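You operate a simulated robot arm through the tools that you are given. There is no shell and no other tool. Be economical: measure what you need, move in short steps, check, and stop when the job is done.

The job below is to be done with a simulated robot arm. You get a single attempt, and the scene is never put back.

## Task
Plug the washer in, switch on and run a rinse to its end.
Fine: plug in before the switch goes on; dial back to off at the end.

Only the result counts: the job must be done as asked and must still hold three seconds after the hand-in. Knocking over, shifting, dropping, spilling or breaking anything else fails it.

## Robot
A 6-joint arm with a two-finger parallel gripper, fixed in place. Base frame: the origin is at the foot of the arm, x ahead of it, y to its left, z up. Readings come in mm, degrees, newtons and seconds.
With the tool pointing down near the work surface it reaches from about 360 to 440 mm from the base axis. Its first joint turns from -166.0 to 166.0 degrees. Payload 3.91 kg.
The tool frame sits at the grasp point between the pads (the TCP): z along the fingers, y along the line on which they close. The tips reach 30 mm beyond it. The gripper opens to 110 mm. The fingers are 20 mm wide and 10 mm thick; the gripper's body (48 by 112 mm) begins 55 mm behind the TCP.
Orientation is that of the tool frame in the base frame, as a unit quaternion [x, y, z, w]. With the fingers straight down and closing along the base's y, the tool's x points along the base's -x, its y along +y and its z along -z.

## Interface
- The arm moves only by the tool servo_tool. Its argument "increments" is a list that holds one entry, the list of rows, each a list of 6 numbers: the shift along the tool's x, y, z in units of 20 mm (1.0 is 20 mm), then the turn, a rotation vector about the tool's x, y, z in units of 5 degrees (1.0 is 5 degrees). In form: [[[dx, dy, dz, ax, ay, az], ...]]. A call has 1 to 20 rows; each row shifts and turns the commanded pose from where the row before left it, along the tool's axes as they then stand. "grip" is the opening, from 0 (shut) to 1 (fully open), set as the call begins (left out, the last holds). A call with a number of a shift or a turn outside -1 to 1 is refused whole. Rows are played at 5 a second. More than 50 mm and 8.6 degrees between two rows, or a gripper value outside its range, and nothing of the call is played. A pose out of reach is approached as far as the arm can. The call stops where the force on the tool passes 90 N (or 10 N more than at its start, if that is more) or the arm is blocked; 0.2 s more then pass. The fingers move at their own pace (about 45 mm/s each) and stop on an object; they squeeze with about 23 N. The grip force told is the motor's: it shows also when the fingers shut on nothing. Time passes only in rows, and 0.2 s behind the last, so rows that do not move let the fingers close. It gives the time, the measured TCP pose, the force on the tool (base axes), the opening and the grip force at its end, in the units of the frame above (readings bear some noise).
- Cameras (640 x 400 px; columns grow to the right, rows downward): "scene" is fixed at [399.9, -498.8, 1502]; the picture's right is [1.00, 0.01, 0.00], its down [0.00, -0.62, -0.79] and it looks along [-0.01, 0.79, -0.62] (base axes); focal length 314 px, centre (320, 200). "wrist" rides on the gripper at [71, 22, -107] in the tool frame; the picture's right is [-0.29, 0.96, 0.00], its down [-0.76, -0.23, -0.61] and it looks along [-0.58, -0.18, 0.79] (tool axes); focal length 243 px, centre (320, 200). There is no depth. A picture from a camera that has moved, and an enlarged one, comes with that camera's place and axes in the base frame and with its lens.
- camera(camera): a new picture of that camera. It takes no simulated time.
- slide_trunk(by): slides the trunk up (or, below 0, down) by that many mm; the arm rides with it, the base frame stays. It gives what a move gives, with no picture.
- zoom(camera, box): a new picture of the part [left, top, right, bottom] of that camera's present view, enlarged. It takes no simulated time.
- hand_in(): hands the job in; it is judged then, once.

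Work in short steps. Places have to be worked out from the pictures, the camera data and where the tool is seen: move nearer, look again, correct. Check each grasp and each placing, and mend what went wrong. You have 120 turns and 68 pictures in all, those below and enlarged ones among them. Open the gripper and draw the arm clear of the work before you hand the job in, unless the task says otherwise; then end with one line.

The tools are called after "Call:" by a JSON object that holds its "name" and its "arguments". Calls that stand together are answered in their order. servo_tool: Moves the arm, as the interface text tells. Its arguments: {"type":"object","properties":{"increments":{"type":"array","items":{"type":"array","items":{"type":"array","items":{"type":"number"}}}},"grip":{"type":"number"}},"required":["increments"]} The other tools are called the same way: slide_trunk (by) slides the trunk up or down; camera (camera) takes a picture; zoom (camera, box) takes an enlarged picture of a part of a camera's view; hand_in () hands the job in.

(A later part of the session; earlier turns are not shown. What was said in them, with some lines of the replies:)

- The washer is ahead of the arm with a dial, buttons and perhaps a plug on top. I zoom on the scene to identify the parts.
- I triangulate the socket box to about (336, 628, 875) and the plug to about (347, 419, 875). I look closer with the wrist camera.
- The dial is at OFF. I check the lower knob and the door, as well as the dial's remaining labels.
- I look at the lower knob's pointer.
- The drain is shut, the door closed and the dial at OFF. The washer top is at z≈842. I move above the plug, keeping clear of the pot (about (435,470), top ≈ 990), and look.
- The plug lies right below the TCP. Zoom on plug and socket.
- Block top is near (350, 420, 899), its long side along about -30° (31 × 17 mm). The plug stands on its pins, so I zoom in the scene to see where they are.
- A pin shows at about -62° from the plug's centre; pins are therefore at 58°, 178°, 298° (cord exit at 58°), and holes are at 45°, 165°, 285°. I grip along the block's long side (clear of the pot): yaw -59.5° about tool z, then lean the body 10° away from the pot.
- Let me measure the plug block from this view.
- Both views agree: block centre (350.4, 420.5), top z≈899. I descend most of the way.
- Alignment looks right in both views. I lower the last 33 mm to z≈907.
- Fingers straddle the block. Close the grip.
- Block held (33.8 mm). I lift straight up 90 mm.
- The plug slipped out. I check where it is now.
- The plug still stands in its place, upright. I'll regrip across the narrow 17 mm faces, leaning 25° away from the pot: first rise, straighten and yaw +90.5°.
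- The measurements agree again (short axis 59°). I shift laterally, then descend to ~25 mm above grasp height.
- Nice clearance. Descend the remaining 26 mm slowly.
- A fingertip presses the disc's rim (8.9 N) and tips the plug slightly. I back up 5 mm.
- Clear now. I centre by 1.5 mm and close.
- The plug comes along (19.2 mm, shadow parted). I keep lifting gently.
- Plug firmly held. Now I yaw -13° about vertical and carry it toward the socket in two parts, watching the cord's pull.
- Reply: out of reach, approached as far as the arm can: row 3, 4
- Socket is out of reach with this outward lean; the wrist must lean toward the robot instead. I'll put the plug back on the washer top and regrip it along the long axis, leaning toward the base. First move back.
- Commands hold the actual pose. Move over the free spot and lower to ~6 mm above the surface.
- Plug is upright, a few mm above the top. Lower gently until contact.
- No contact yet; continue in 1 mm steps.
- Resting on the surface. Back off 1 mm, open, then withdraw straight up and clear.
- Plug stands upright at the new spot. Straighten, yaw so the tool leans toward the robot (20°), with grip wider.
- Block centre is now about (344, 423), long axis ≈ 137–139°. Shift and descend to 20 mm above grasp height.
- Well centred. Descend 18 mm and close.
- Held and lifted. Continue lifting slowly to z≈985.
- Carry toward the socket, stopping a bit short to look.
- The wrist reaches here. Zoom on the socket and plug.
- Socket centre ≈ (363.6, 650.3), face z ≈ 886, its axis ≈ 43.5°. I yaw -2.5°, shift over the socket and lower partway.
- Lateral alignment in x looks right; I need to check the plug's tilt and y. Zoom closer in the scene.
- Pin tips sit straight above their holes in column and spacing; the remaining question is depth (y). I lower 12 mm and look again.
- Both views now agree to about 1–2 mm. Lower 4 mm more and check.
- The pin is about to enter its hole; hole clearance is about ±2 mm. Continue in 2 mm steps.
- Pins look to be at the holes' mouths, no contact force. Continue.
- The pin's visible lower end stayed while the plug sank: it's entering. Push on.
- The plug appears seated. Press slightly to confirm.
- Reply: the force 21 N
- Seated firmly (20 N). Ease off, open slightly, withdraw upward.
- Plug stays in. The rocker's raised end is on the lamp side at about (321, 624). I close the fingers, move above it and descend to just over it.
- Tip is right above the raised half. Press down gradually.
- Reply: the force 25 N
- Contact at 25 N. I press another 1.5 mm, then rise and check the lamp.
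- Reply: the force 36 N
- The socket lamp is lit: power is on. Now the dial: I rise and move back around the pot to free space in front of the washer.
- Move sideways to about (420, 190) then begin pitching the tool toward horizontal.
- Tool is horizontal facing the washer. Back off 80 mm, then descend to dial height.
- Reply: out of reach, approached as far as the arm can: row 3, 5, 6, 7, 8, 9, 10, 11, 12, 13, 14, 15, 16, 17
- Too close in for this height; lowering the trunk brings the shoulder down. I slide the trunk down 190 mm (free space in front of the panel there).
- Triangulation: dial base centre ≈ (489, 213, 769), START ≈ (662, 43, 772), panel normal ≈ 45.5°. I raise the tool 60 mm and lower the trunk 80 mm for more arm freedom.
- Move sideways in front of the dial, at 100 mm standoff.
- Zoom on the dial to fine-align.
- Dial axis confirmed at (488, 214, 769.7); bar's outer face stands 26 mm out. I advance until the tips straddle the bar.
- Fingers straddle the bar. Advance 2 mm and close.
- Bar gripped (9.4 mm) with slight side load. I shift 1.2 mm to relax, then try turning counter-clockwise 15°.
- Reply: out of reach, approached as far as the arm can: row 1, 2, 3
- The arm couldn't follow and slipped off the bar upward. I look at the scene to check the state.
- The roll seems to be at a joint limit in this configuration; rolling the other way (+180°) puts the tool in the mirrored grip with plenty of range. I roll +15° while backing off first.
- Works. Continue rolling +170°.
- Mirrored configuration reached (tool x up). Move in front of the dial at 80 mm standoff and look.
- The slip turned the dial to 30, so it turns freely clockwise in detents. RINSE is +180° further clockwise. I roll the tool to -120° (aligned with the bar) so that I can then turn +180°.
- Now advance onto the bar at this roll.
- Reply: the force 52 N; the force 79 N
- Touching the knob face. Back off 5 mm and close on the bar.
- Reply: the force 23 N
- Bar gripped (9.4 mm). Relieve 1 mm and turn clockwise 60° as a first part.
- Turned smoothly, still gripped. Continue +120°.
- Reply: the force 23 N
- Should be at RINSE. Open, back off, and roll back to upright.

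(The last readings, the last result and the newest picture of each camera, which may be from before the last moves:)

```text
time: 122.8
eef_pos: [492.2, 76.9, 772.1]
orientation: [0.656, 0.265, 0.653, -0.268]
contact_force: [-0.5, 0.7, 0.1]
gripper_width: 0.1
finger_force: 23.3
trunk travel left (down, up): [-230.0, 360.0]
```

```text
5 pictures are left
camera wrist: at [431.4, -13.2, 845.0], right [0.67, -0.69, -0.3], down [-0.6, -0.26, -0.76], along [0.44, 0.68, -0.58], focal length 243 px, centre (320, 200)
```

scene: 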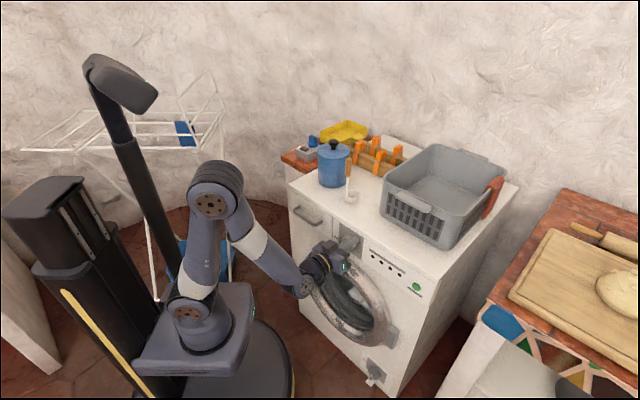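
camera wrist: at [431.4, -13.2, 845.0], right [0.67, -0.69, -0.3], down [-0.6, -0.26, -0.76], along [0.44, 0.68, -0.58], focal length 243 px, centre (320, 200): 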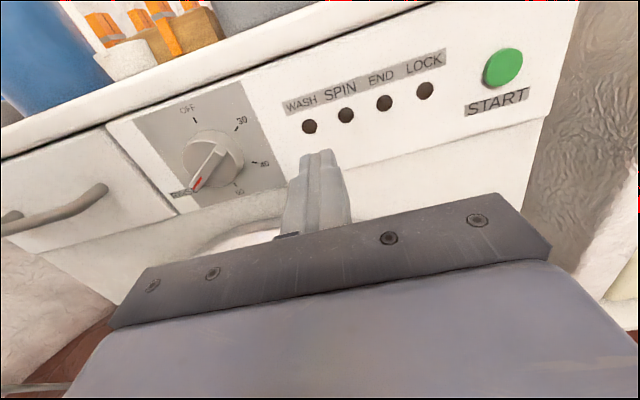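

Dial points to RINSE. START is at (673, 43.8, 772). I move in front of it with ~25 mm standoff.

Call:
{"name": "servo_tool", "arguments": {"increments": [[[0, 0.937, 0.3, 0, 0, 0], [0, 0.937, 0.3, 0, 0, 0], [0, 0.937, 0.3, 0, 0, 0], [0, 0.937, 0.3, 0, 0, 0], [0, 0.937, 0.3, 0, 0, 0], [0, 0.937, 0.3, 0, 0, 0], [0, 0.937, 0.3, 0, 0, 0], [0, 0.937, 0.3, 0, 0, 0], [0, 0, 0, 0, 0, 0]]]}}

```text
time: 124.8
eef_pos: [631.9, 4.3, 770.7]
orientation: [0.657, 0.264, 0.653, -0.268]
contact_force: [0.1, 0.0, 0.2]
gripper_width: 0.1
finger_force: 23.3
trunk travel left (down, up): [-230.0, 360.0]
```

Aligned within 1 mm. Advance until contact and press.

Call:
{"name": "servo_tool", "arguments": {"increments": [[[0.08, 0, 0.3, 0, 0, 0], [0, 0, 0.3, 0, 0, 0], [0, 0, 0.15, 0, 0, 0], [0, 0, 0.15, 0, 0, 0], [0, 0, 0, 0, 0, 0]]]}}

Call:
{"name": "servo_tool", "arguments": {"increments": [[[0, 0, 0.1, 0, 0, 0], [0, 0, 0.1, 0, 0, 0], [0, 0, 0.1, 0, 0, 0], [0, 0, 0, 0, 0, 0]]]}}

```text
time: 126.0
eef_pos: [644.2, 14.4, 772.3]
orientation: [0.657, 0.264, 0.653, -0.268]
contact_force: [-1.1, -0.4, -0.2]
gripper_width: 0.2
finger_force: 23.4
trunk travel left (down, up): [-230.0, 360.0]
```

```text
time: 127.0
eef_pos: [649.5, 19.4, 773.3]
orientation: [0.657, 0.264, 0.654, -0.267]
contact_force: [-5.5, -5.6, -1.4]
gripper_width: 0.0
finger_force: 23.0
trunk travel left (down, up): [-230.0, 360.0]
```

Contact with the sprung button; push a little further.

Call:
{"name": "servo_tool", "arguments": {"increments": [[[0, 0, 0.1, 0, 0, 0], [0, 0, 0.1, 0, 0, 0], [0, 0, 0, 0, 0, 0]]]}}

```text
time: 127.8
eef_pos: [648.1, 19.8, 772.1]
orientation: [0.657, 0.264, 0.654, -0.267]
contact_force: [-55.8, -38.7, -13.0]
gripper_width: 0.1
finger_force: 22.4
trunk travel left (down, up): [-230.0, 360.0]
```

Fully pressed. Back off and return to the viewpoint to read the lamps.

Call:
{"name": "servo_tool", "arguments": {"increments": [[[0, 0, -0.5, 0, 0, 0], [0, 0, -0.8, 0, 0, 0], [0, 0, -0.9, 0, 0, 0], [0, -0.9, -0.25, 0, 0, 0], [0, -0.9, -0.25, 0, 0, 0], [0, -0.9, -0.25, 0, 0, 0], [0, -0.9, -0.25, 0, 0, 0], [0, -0.9, -0.25, 0, 0, 0], [0, -0.9, -0.25, 0, 0, 0], [0, -0.9, -0.25, 0, 0, 0], [0, -0.9, 0, 0, 0, 0], [0, 0, 0, 0, 0, 0]]]}}

Call:
{"name": "zoom", "arguments": {"camera": "wrist", "box": [150, 0, 550, 220]}}

```text
time: 130.4
eef_pos: [494.4, 71.9, 771.3]
orientation: [0.657, 0.264, 0.654, -0.267]
contact_force: [0.2, 0.1, 0.2]
gripper_width: 0.0
finger_force: 23.0
trunk travel left (down, up): [-230.0, 360.0]
```

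```text
1.60 times, centred on (350, 110) of wrist
camera zoom: at [432.3, -18.6, 844.8], right [0.67, -0.69, -0.29], down [-0.6, -0.26, -0.76], along [0.44, 0.68, -0.58], focal length 388 px, centre (272, 344)
```

zoom: 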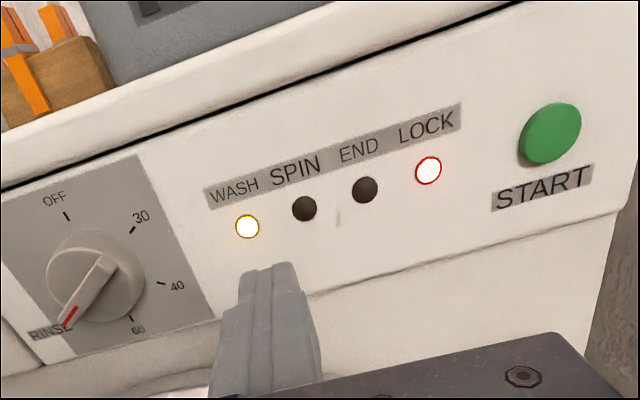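

The cycle is running (WASH and LOCK lit). I wait about 40 s.

Call:
{"name": "servo_tool", "arguments": {"increments": [[[0, 0, 0, 0, 0, 0], [0, 0, 0, 0, 0, 0], [0, 0, 0, 0, 0, 0], [0, 0, 0, 0, 0, 0], [0, 0, 0, 0, 0, 0], [0, 0, 0, 0, 0, 0], [0, 0, 0, 0, 0, 0], [0, 0, 0, 0, 0, 0], [0, 0, 0, 0, 0, 0], [0, 0, 0, 0, 0, 0], [0, 0, 0, 0, 0, 0], [0, 0, 0, 0, 0, 0], [0, 0, 0, 0, 0, 0], [0, 0, 0, 0, 0, 0], [0, 0, 0, 0, 0, 0], [0, 0, 0, 0, 0, 0], [0, 0, 0, 0, 0, 0], [0, 0, 0, 0, 0, 0], [0, 0, 0, 0, 0, 0], [0, 0, 0, 0, 0, 0]]]}}

Call:
{"name": "servo_tool", "arguments": {"increments": [[[0, 0, 0, 0, 0, 0], [0, 0, 0, 0, 0, 0], [0, 0, 0, 0, 0, 0], [0, 0, 0, 0, 0, 0], [0, 0, 0, 0, 0, 0], [0, 0, 0, 0, 0, 0], [0, 0, 0, 0, 0, 0], [0, 0, 0, 0, 0, 0], [0, 0, 0, 0, 0, 0], [0, 0, 0, 0, 0, 0], [0, 0, 0, 0, 0, 0], [0, 0, 0, 0, 0, 0], [0, 0, 0, 0, 0, 0], [0, 0, 0, 0, 0, 0], [0, 0, 0, 0, 0, 0], [0, 0, 0, 0, 0, 0], [0, 0, 0, 0, 0, 0], [0, 0, 0, 0, 0, 0], [0, 0, 0, 0, 0, 0], [0, 0, 0, 0, 0, 0]]]}}

Call:
{"name": "servo_tool", "arguments": {"increments": [[[0, 0, 0, 0, 0, 0], [0, 0, 0, 0, 0, 0], [0, 0, 0, 0, 0, 0], [0, 0, 0, 0, 0, 0], [0, 0, 0, 0, 0, 0], [0, 0, 0, 0, 0, 0], [0, 0, 0, 0, 0, 0], [0, 0, 0, 0, 0, 0], [0, 0, 0, 0, 0, 0], [0, 0, 0, 0, 0, 0], [0, 0, 0, 0, 0, 0], [0, 0, 0, 0, 0, 0], [0, 0, 0, 0, 0, 0], [0, 0, 0, 0, 0, 0], [0, 0, 0, 0, 0, 0], [0, 0, 0, 0, 0, 0], [0, 0, 0, 0, 0, 0], [0, 0, 0, 0, 0, 0], [0, 0, 0, 0, 0, 0], [0, 0, 0, 0, 0, 0]]]}}

Call:
{"name": "servo_tool", "arguments": {"increments": [[[0, 0, 0, 0, 0, 0], [0, 0, 0, 0, 0, 0], [0, 0, 0, 0, 0, 0], [0, 0, 0, 0, 0, 0], [0, 0, 0, 0, 0, 0], [0, 0, 0, 0, 0, 0], [0, 0, 0, 0, 0, 0], [0, 0, 0, 0, 0, 0], [0, 0, 0, 0, 0, 0], [0, 0, 0, 0, 0, 0], [0, 0, 0, 0, 0, 0], [0, 0, 0, 0, 0, 0], [0, 0, 0, 0, 0, 0], [0, 0, 0, 0, 0, 0], [0, 0, 0, 0, 0, 0], [0, 0, 0, 0, 0, 0], [0, 0, 0, 0, 0, 0], [0, 0, 0, 0, 0, 0], [0, 0, 0, 0, 0, 0], [0, 0, 0, 0, 0, 0]]]}}

Call:
{"name": "servo_tool", "arguments": {"increments": [[[0, 0, 0, 0, 0, 0], [0, 0, 0, 0, 0, 0], [0, 0, 0, 0, 0, 0], [0, 0, 0, 0, 0, 0], [0, 0, 0, 0, 0, 0], [0, 0, 0, 0, 0, 0], [0, 0, 0, 0, 0, 0], [0, 0, 0, 0, 0, 0], [0, 0, 0, 0, 0, 0], [0, 0, 0, 0, 0, 0], [0, 0, 0, 0, 0, 0], [0, 0, 0, 0, 0, 0], [0, 0, 0, 0, 0, 0], [0, 0, 0, 0, 0, 0], [0, 0, 0, 0, 0, 0], [0, 0, 0, 0, 0, 0], [0, 0, 0, 0, 0, 0], [0, 0, 0, 0, 0, 0], [0, 0, 0, 0, 0, 0], [0, 0, 0, 0, 0, 0]]]}}

Call:
{"name": "servo_tool", "arguments": {"increments": [[[0, 0, 0, 0, 0, 0], [0, 0, 0, 0, 0, 0], [0, 0, 0, 0, 0, 0], [0, 0, 0, 0, 0, 0], [0, 0, 0, 0, 0, 0], [0, 0, 0, 0, 0, 0], [0, 0, 0, 0, 0, 0], [0, 0, 0, 0, 0, 0], [0, 0, 0, 0, 0, 0], [0, 0, 0, 0, 0, 0], [0, 0, 0, 0, 0, 0], [0, 0, 0, 0, 0, 0], [0, 0, 0, 0, 0, 0], [0, 0, 0, 0, 0, 0], [0, 0, 0, 0, 0, 0], [0, 0, 0, 0, 0, 0], [0, 0, 0, 0, 0, 0], [0, 0, 0, 0, 0, 0], [0, 0, 0, 0, 0, 0], [0, 0, 0, 0, 0, 0]]]}}

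Call:
{"name": "servo_tool", "arguments": {"increments": [[[0, 0, 0, 0, 0, 0], [0, 0, 0, 0, 0, 0], [0, 0, 0, 0, 0, 0], [0, 0, 0, 0, 0, 0], [0, 0, 0, 0, 0, 0], [0, 0, 0, 0, 0, 0], [0, 0, 0, 0, 0, 0], [0, 0, 0, 0, 0, 0], [0, 0, 0, 0, 0, 0], [0, 0, 0, 0, 0, 0], [0, 0, 0, 0, 0, 0], [0, 0, 0, 0, 0, 0], [0, 0, 0, 0, 0, 0], [0, 0, 0, 0, 0, 0], [0, 0, 0, 0, 0, 0], [0, 0, 0, 0, 0, 0], [0, 0, 0, 0, 0, 0], [0, 0, 0, 0, 0, 0], [0, 0, 0, 0, 0, 0], [0, 0, 0, 0, 0, 0]]]}}

Call:
{"name": "servo_tool", "arguments": {"increments": [[[0, 0, 0, 0, 0, 0], [0, 0, 0, 0, 0, 0], [0, 0, 0, 0, 0, 0], [0, 0, 0, 0, 0, 0], [0, 0, 0, 0, 0, 0], [0, 0, 0, 0, 0, 0], [0, 0, 0, 0, 0, 0], [0, 0, 0, 0, 0, 0], [0, 0, 0, 0, 0, 0], [0, 0, 0, 0, 0, 0], [0, 0, 0, 0, 0, 0], [0, 0, 0, 0, 0, 0], [0, 0, 0, 0, 0, 0], [0, 0, 0, 0, 0, 0], [0, 0, 0, 0, 0, 0], [0, 0, 0, 0, 0, 0], [0, 0, 0, 0, 0, 0], [0, 0, 0, 0, 0, 0], [0, 0, 0, 0, 0, 0], [0, 0, 0, 0, 0, 0]]]}}

Call:
{"name": "servo_tool", "arguments": {"increments": [[[0, 0, 0, 0, 0, 0], [0, 0, 0, 0, 0, 0], [0, 0, 0, 0, 0, 0], [0, 0, 0, 0, 0, 0], [0, 0, 0, 0, 0, 0], [0, 0, 0, 0, 0, 0], [0, 0, 0, 0, 0, 0], [0, 0, 0, 0, 0, 0], [0, 0, 0, 0, 0, 0], [0, 0, 0, 0, 0, 0], [0, 0, 0, 0, 0, 0], [0, 0, 0, 0, 0, 0], [0, 0, 0, 0, 0, 0], [0, 0, 0, 0, 0, 0], [0, 0, 0, 0, 0, 0], [0, 0, 0, 0, 0, 0], [0, 0, 0, 0, 0, 0], [0, 0, 0, 0, 0, 0], [0, 0, 0, 0, 0, 0], [0, 0, 0, 0, 0, 0]]]}}

Call:
{"name": "zoom", "arguments": {"camera": "wrist", "box": [150, 0, 550, 220]}}

```text
time: 134.7
eef_pos: [493.2, 70.8, 771.8]
orientation: [0.657, 0.263, 0.654, -0.266]
contact_force: [0.5, 0.9, -0.1]
gripper_width: 0.0
finger_force: 22.9
trunk travel left (down, up): [-230.0, 360.0]
```

```text
time: 138.8
eef_pos: [494.6, 71.1, 772.2]
orientation: [0.657, 0.265, 0.654, -0.267]
contact_force: [0.6, -0.3, 1.2]
gripper_width: 0.0
finger_force: 23.1
trunk travel left (down, up): [-230.0, 360.0]
```

```text
time: 143.1
eef_pos: [494.4, 71.0, 771.9]
orientation: [0.657, 0.264, 0.654, -0.267]
contact_force: [0.0, 0.8, -0.4]
gripper_width: 0.0
finger_force: 23.4
trunk travel left (down, up): [-230.0, 360.0]
```

```text
time: 147.2
eef_pos: [494.3, 70.5, 772.4]
orientation: [0.656, 0.265, 0.654, -0.267]
contact_force: [0.8, 0.1, -0.6]
gripper_width: 0.0
finger_force: 23.0
trunk travel left (down, up): [-230.0, 360.0]
```

```text
time: 151.4
eef_pos: [494.0, 70.8, 772.7]
orientation: [0.657, 0.264, 0.654, -0.267]
contact_force: [-0.5, -0.5, 0.0]
gripper_width: 0.0
finger_force: 23.2
trunk travel left (down, up): [-230.0, 360.0]
```

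```text
time: 155.7
eef_pos: [493.6, 71.5, 772.4]
orientation: [0.656, 0.265, 0.654, -0.267]
contact_force: [0.7, -0.1, -0.3]
gripper_width: 0.0
finger_force: 22.6
trunk travel left (down, up): [-230.0, 360.0]
```

```text
time: 159.8
eef_pos: [493.9, 71.5, 772.1]
orientation: [0.656, 0.265, 0.654, -0.267]
contact_force: [0.3, 0.6, 0.1]
gripper_width: 0.1
finger_force: 22.9
trunk travel left (down, up): [-230.0, 360.0]
```

```text
time: 164.1
eef_pos: [494.1, 71.0, 771.3]
orientation: [0.657, 0.264, 0.654, -0.267]
contact_force: [0.4, -0.6, 0.4]
gripper_width: 0.2
finger_force: 22.8
trunk travel left (down, up): [-230.0, 360.0]
```

```text
time: 168.2
eef_pos: [494.6, 70.8, 772.6]
orientation: [0.657, 0.264, 0.654, -0.267]
contact_force: [0.6, 0.7, 0.0]
gripper_width: 0.0
finger_force: 23.2
trunk travel left (down, up): [-230.0, 360.0]
```

```text
1.60 times, centred on (350, 110) of wrist
camera zoom: at [432.5, -18.8, 844.8], right [0.67, -0.69, -0.29], down [-0.6, -0.26, -0.76], along [0.44, 0.68, -0.58], focal length 388 px, centre (272, 344)
```

zoom: 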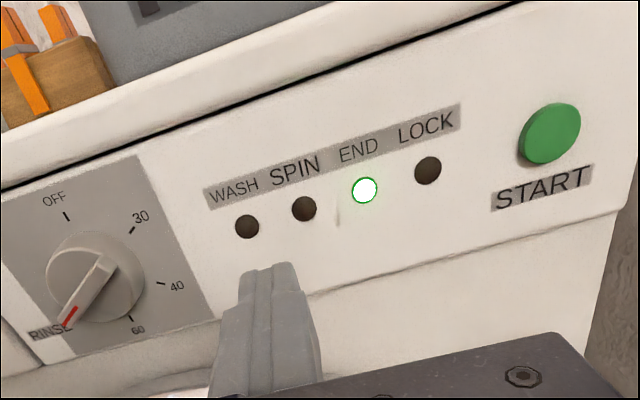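

END is lit, LOCK off: the rinse is finished. Return in front of the dial with roll +60° to match the bar, gripper open.

Call:
{"name": "servo_tool", "arguments": {"increments": [[[0, -0.87, 0.03, 0, 0, 0], [0, -0.87, 0.03, 0, 0, 0], [0, -0.87, 0.03, 0, 0, 0], [0, -0.87, 0.03, 0, 0, 0], [0, -0.87, 0.03, 0, 0, 0], [0, -0.87, 0.03, 0, 0, 0], [0, 0, 0, 0, 0, 0]]], "grip": 0.28}}

Call:
{"name": "servo_tool", "arguments": {"increments": [[[0, 0, 0, 0, 0, 1], [0, 0, 0, 0, 0, 1], [0, 0, 0, 0, 0, 1], [0, 0, 0, 0, 0, 1], [0, 0, 0, 0, 0, 1], [0, 0, 0, 0, 0, 1], [0, 0, 0, 0, 0, 1], [0, 0, 0, 0, 0, 1], [0, 0, 0, 0, 0, 1], [0, 0, 0, 0, 0, 1], [0, 0, 0, 0, 0, 1], [0, 0, 0, 0, 0, 1], [0, 0, 0, 0, 0, 0], [0, 0, 0, 0, 0, 0]]]}}

```text
time: 169.8
eef_pos: [424.3, 147.2, 773.4]
orientation: [0.657, 0.264, 0.654, -0.266]
contact_force: [0.2, 0.7, -0.3]
gripper_width: 30.7
finger_force: 0.1
trunk travel left (down, up): [-230.0, 360.0]
```

```text
time: 172.8
eef_pos: [424.0, 147.2, 774.8]
orientation: [0.701, -0.1, 0.433, -0.557]
contact_force: [0.3, 0.2, 0.0]
gripper_width: 30.9
finger_force: 0.1
trunk travel left (down, up): [-230.0, 360.0]
```

Advance onto the bar and close.

Call:
{"name": "servo_tool", "arguments": {"increments": [[[-0.09, 0.035, 0.6, 0, 0, 0], [0, 0, 0.7, 0, 0, 0], [0, 0, 0.6, 0, 0, 0], [0, 0, 0.42, 0, 0, 0], [0, 0, 0, 0, 0, 0]]]}}

Call:
{"name": "servo_tool", "arguments": {"increments": [[[0, 0, 0, 0, 0, 0], [0, 0, 0, 0, 0, 0], [0, 0, 0, 0, 0, 0], [0, 0, 0, 0, 0, 0]]], "grip": 0}}

```text
time: 174.1
eef_pos: [456.4, 179.8, 772.7]
orientation: [0.701, -0.1, 0.433, -0.558]
contact_force: [-0.5, -0.1, -0.2]
gripper_width: 30.9
finger_force: 0.1
trunk travel left (down, up): [-230.0, 360.0]
```

```text
time: 175.1
eef_pos: [456.4, 181.0, 772.6]
orientation: [0.701, -0.1, 0.432, -0.558]
contact_force: [-0.7, -0.4, -4.3]
gripper_width: 9.2
finger_force: 44.7
trunk travel left (down, up): [-230.0, 360.0]
```

Gripped cleanly (9.2 mm). Turn counter-clockwise 180° in three parts.

Call:
{"name": "servo_tool", "arguments": {"increments": [[[0, 0, 0, 0, 0, -1], [0, 0, 0, 0, 0, -1], [0, 0, 0, 0, 0, -1], [0, 0, 0, 0, 0, -1], [0, 0, 0, 0, 0, -1], [0, 0, 0, 0, 0, -1], [0, 0, 0, 0, 0, -1], [0, 0, 0, 0, 0, -1], [0, 0, 0, 0, 0, -1], [0, 0, 0, 0, 0, -1], [0, 0, 0, 0, 0, -1], [0, 0, 0, 0, 0, -1], [0, 0, 0, 0, 0, 0]]]}}

Call:
{"name": "servo_tool", "arguments": {"increments": [[[0, 0, 0, 0, 0, -1], [0, 0, 0, 0, 0, -1], [0, 0, 0, 0, 0, -1], [0, 0, 0, 0, 0, -1], [0, 0, 0, 0, 0, -1], [0, 0, 0, 0, 0, -1], [0, 0, 0, 0, 0, -1], [0, 0, 0, 0, 0, -1], [0, 0, 0, 0, 0, -1], [0, 0, 0, 0, 0, -1], [0, 0, 0, 0, 0, -1], [0, 0, 0, 0, 0, -1], [0, 0, 0, 0, 0, 0]]]}}

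Call:
{"name": "servo_tool", "arguments": {"increments": [[[0, 0, 0, 0, 0, -1], [0, 0, 0, 0, 0, -1], [0, 0, 0, 0, 0, -1], [0, 0, 0, 0, 0, -1], [0, 0, 0, 0, 0, -1], [0, 0, 0, 0, 0, -1], [0, 0, 0, 0, 0, -1], [0, 0, 0, 0, 0, -1], [0, 0, 0, 0, 0, -1], [0, 0, 0, 0, 0, -1], [0, 0, 0, 0, 0, -1], [0, 0, 0, 0, 0, -1], [0, 0, 0, 0, 0, 0]]]}}

```text
time: 177.8
eef_pos: [456.5, 180.6, 773.8]
orientation: [0.656, 0.266, 0.654, -0.267]
contact_force: [-10.0, -0.4, -4.2]
gripper_width: 9.5
finger_force: 44.5
trunk travel left (down, up): [-230.0, 360.0]
```

```text
time: 180.7
eef_pos: [456.3, 182.5, 772.7]
orientation: [0.437, 0.559, 0.699, 0.095]
contact_force: [-26.5, -0.4, -13.8]
gripper_width: 9.4
finger_force: 44.9
trunk travel left (down, up): [-230.0, 360.0]
```

```text
time: 183.4
eef_pos: [455.3, 181.6, 772.4]
orientation: [0.098, 0.703, 0.557, 0.432]
contact_force: [-19.0, 8.2, -25.4]
gripper_width: 9.5
finger_force: 45.3
trunk travel left (down, up): [-230.0, 360.0]
```

Dial should be at 30. Release, back off, roll the tool +180°.

Call:
{"name": "servo_tool", "arguments": {"increments": [[[0, 0, 0, 0, 0, 0], [0, 0, 0, 0, 0, 0], [0, 0, -0.5, 0, 0, 0], [0, 0, -1, 0, 0, 0], [0, 0, -0.9, 0, 0, 0], [0, 0, 0, 0, 0, 1], [0, 0, 0, 0, 0, 1], [0, 0, 0, 0, 0, 1], [0, 0, 0, 0, 0, 1], [0, 0, 0, 0, 0, 1], [0, 0, 0, 0, 0, 1], [0, 0, 0, 0, 0, 1], [0, 0, 0, 0, 0, 1], [0, 0, 0, 0, 0, 1], [0, 0, 0, 0, 0, 1], [0, 0, 0, 0, 0, 1], [0, 0, 0, 0, 0, 1]]], "grip": 0.28}}

Call:
{"name": "servo_tool", "arguments": {"increments": [[[0, 0, 0, 0, 0, 1], [0, 0, 0, 0, 0, 1], [0, 0, 0, 0, 0, 1], [0, 0, 0, 0, 0, 1], [0, 0, 0, 0, 0, 1], [0, 0, 0, 0, 0, 1], [0, 0, 0, 0, 0, 1], [0, 0, 0, 0, 0, 1], [0, 0, 0, 0, 0, 1], [0, 0, 0, 0, 0, 1], [0, 0, 0, 0, 0, 1], [0, 0, 0, 0, 0, 1], [0, 0, 0, 0, 0, 0]]]}}

Call:
{"name": "servo_tool", "arguments": {"increments": [[[0, 0, 0, 0, 0, 1], [0, 0, 0, 0, 0, 1], [0, 0, 0, 0, 0, 1], [0, 0, 0, 0, 0, 1], [0, 0, 0, 0, 0, 1], [0, 0, 0, 0, 0, 1], [0, 0, 0, 0, 0, 1], [0, 0, 0, 0, 0, 1], [0, 0, 0, 0, 0, 1], [0, 0, 0, 0, 0, 1], [0, 0, 0, 0, 0, 1], [0, 0, 0, 0, 0, 1], [0, 0, 0, 0, 0, 0], [0, 0, 0, 0, 0, 0]]]}}

Call:
{"name": "zoom", "arguments": {"camera": "wrist", "box": [208, 20, 432, 160]}}

```text
time: 187.1
eef_pos: [421.5, 147.1, 772.6]
orientation: [0.437, 0.557, 0.7, 0.095]
contact_force: [-0.2, 0.1, -0.5]
gripper_width: 30.8
finger_force: 0.0
trunk travel left (down, up): [-230.0, 360.0]
```

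```text
time: 189.8
eef_pos: [422.3, 147.4, 773.1]
orientation: [0.656, 0.265, 0.654, -0.268]
contact_force: [-0.1, 1.1, 0.3]
gripper_width: 30.8
finger_force: 0.0
trunk travel left (down, up): [-230.0, 360.0]
```

```text
time: 192.8
eef_pos: [421.8, 148.2, 772.9]
orientation: [0.7, -0.099, 0.433, -0.559]
contact_force: [0.0, -0.3, 0.5]
gripper_width: 30.7
finger_force: 0.0
trunk travel left (down, up): [-230.0, 360.0]
```

```text
2.86 times, centred on (320, 90) of wrist
camera zoom: at [396.0, 21.1, 790.8], right [0.15, -0.16, -0.98], down [-0.98, 0.13, -0.17], along [0.16, 0.98, -0.14], focal length 693 px, centre (320, 514)
```

zoom: 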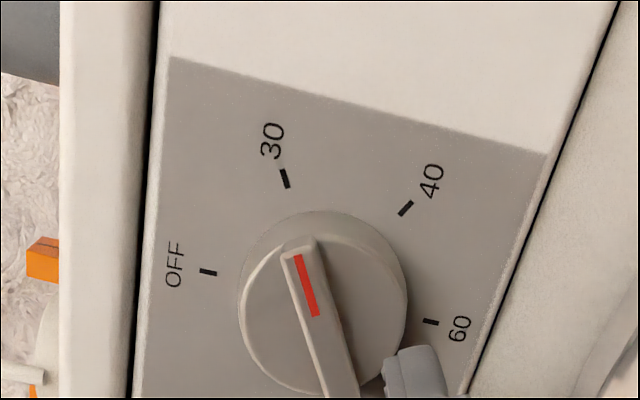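

Dial at 30 as expected. Advance, grip.

Call:
{"name": "servo_tool", "arguments": {"increments": [[[0, 0, 0.6, 0, 0, 0], [0, 0, 0.7, 0, 0, 0], [0, 0, 0.6, 0, 0, 0], [0, 0, 0.47, 0, 0, 0], [0, 0, 0, 0, 0, 0]]]}}

Call:
{"name": "servo_tool", "arguments": {"increments": [[[0, 0, 0, 0, 0, 0], [0, 0, 0, 0, 0, 0], [0, 0, 0, 0, 0, 0], [0, 0, 0, 0, 0, 0]]], "grip": 0}}

```text
time: 194.1
eef_pos: [456.5, 180.8, 772.6]
orientation: [0.701, -0.1, 0.433, -0.558]
contact_force: [-0.6, 0.2, -0.2]
gripper_width: 30.7
finger_force: 0.0
trunk travel left (down, up): [-230.0, 360.0]
```

```text
time: 195.1
eef_pos: [456.4, 180.3, 772.5]
orientation: [0.701, -0.099, 0.433, -0.558]
contact_force: [1.6, -1.0, -5.0]
gripper_width: 9.4
finger_force: 44.9
trunk travel left (down, up): [-230.0, 360.0]
```

Gripped. Turn -60° to OFF, then release and back off.

Call:
{"name": "servo_tool", "arguments": {"increments": [[[0, 0, 0, 0, 0, -1], [0, 0, 0, 0, 0, -1], [0, 0, 0, 0, 0, -1], [0, 0, 0, 0, 0, -1], [0, 0, 0, 0, 0, -1], [0, 0, 0, 0, 0, -1], [0, 0, 0, 0, 0, -1], [0, 0, 0, 0, 0, -1], [0, 0, 0, 0, 0, -1], [0, 0, 0, 0, 0, -1], [0, 0, 0, 0, 0, -1], [0, 0, 0, 0, 0, -1], [0, 0, 0, 0, 0, 0]]]}}

Call:
{"name": "servo_tool", "arguments": {"increments": [[[0, 0, 0, 0, 0, 0], [0, 0, 0, 0, 0, 0], [0, 0, 0, 0, 0, 0], [0, 0, -0.5, 0, 0, 0], [0, 0, -1, 0, 0, 0], [0, 0, -0.9, 0, 0, 0], [0, 0.9, 0, 0, 0, 0], [0, 0.9, 0, 0, 0, 0], [0, 0.9, 0, 0, 0, 0], [0, 0.9, 0, 0, 0, 0], [0, 0, 0, 0, 0, 0]]], "grip": 0.35}}

Call:
{"name": "zoom", "arguments": {"camera": "wrist", "box": [150, 0, 550, 220]}}

```text
time: 197.8
eef_pos: [456.3, 180.7, 772.9]
orientation: [0.656, 0.265, 0.654, -0.266]
contact_force: [-7.2, 1.3, -3.3]
gripper_width: 9.5
finger_force: 44.6
trunk travel left (down, up): [-230.0, 360.0]
```

```text
time: 200.2
eef_pos: [472.7, 95.4, 773.6]
orientation: [0.657, 0.264, 0.654, -0.266]
contact_force: [-0.2, -0.2, -0.2]
gripper_width: 38.7
finger_force: 0.1
trunk travel left (down, up): [-230.0, 360.0]
```

```text
1.60 times, centred on (350, 110) of wrist
camera zoom: at [411.4, 5.2, 846.2], right [0.67, -0.69, -0.3], down [-0.6, -0.26, -0.76], along [0.44, 0.68, -0.58], focal length 388 px, centre (272, 344)
```

zoom: 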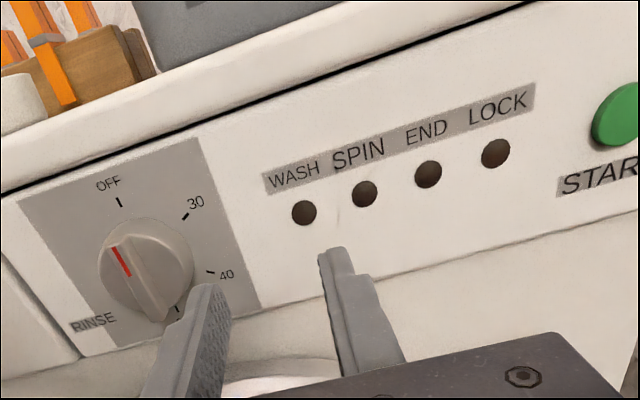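

The dial is at OFF and all lamps are dark. I raise the trunk to draw the arm clear.

Call:
{"name": "slide_trunk", "arguments": {"by": 250}}

Call:
{"name": "camera", "arguments": {"camera": "scene"}}

```text
time: 202.8
eef_pos: [472.5, 94.6, 1024.8]
orientation: [0.657, 0.265, 0.654, -0.267]
contact_force: [-0.5, -0.1, 0.1]
gripper_width: 38.5
finger_force: 0.2
trunk travel left (down, up): [-480.0, 110.0]
```

```text
0 pictures are left
```

scene: 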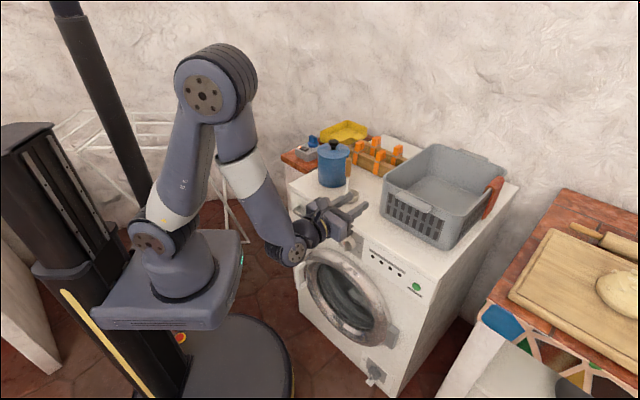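

Everything stands in place, the arm is clear and the gripper open. I hand in.

Call:
{"name": "hand_in", "arguments": {}}

```text
The job is handed in.
```

The washer was plugged in before the socket switch went on, the rinse ran until the END lamp lit, and the dial is back at OFF; nothing else was knocked over or shifted.
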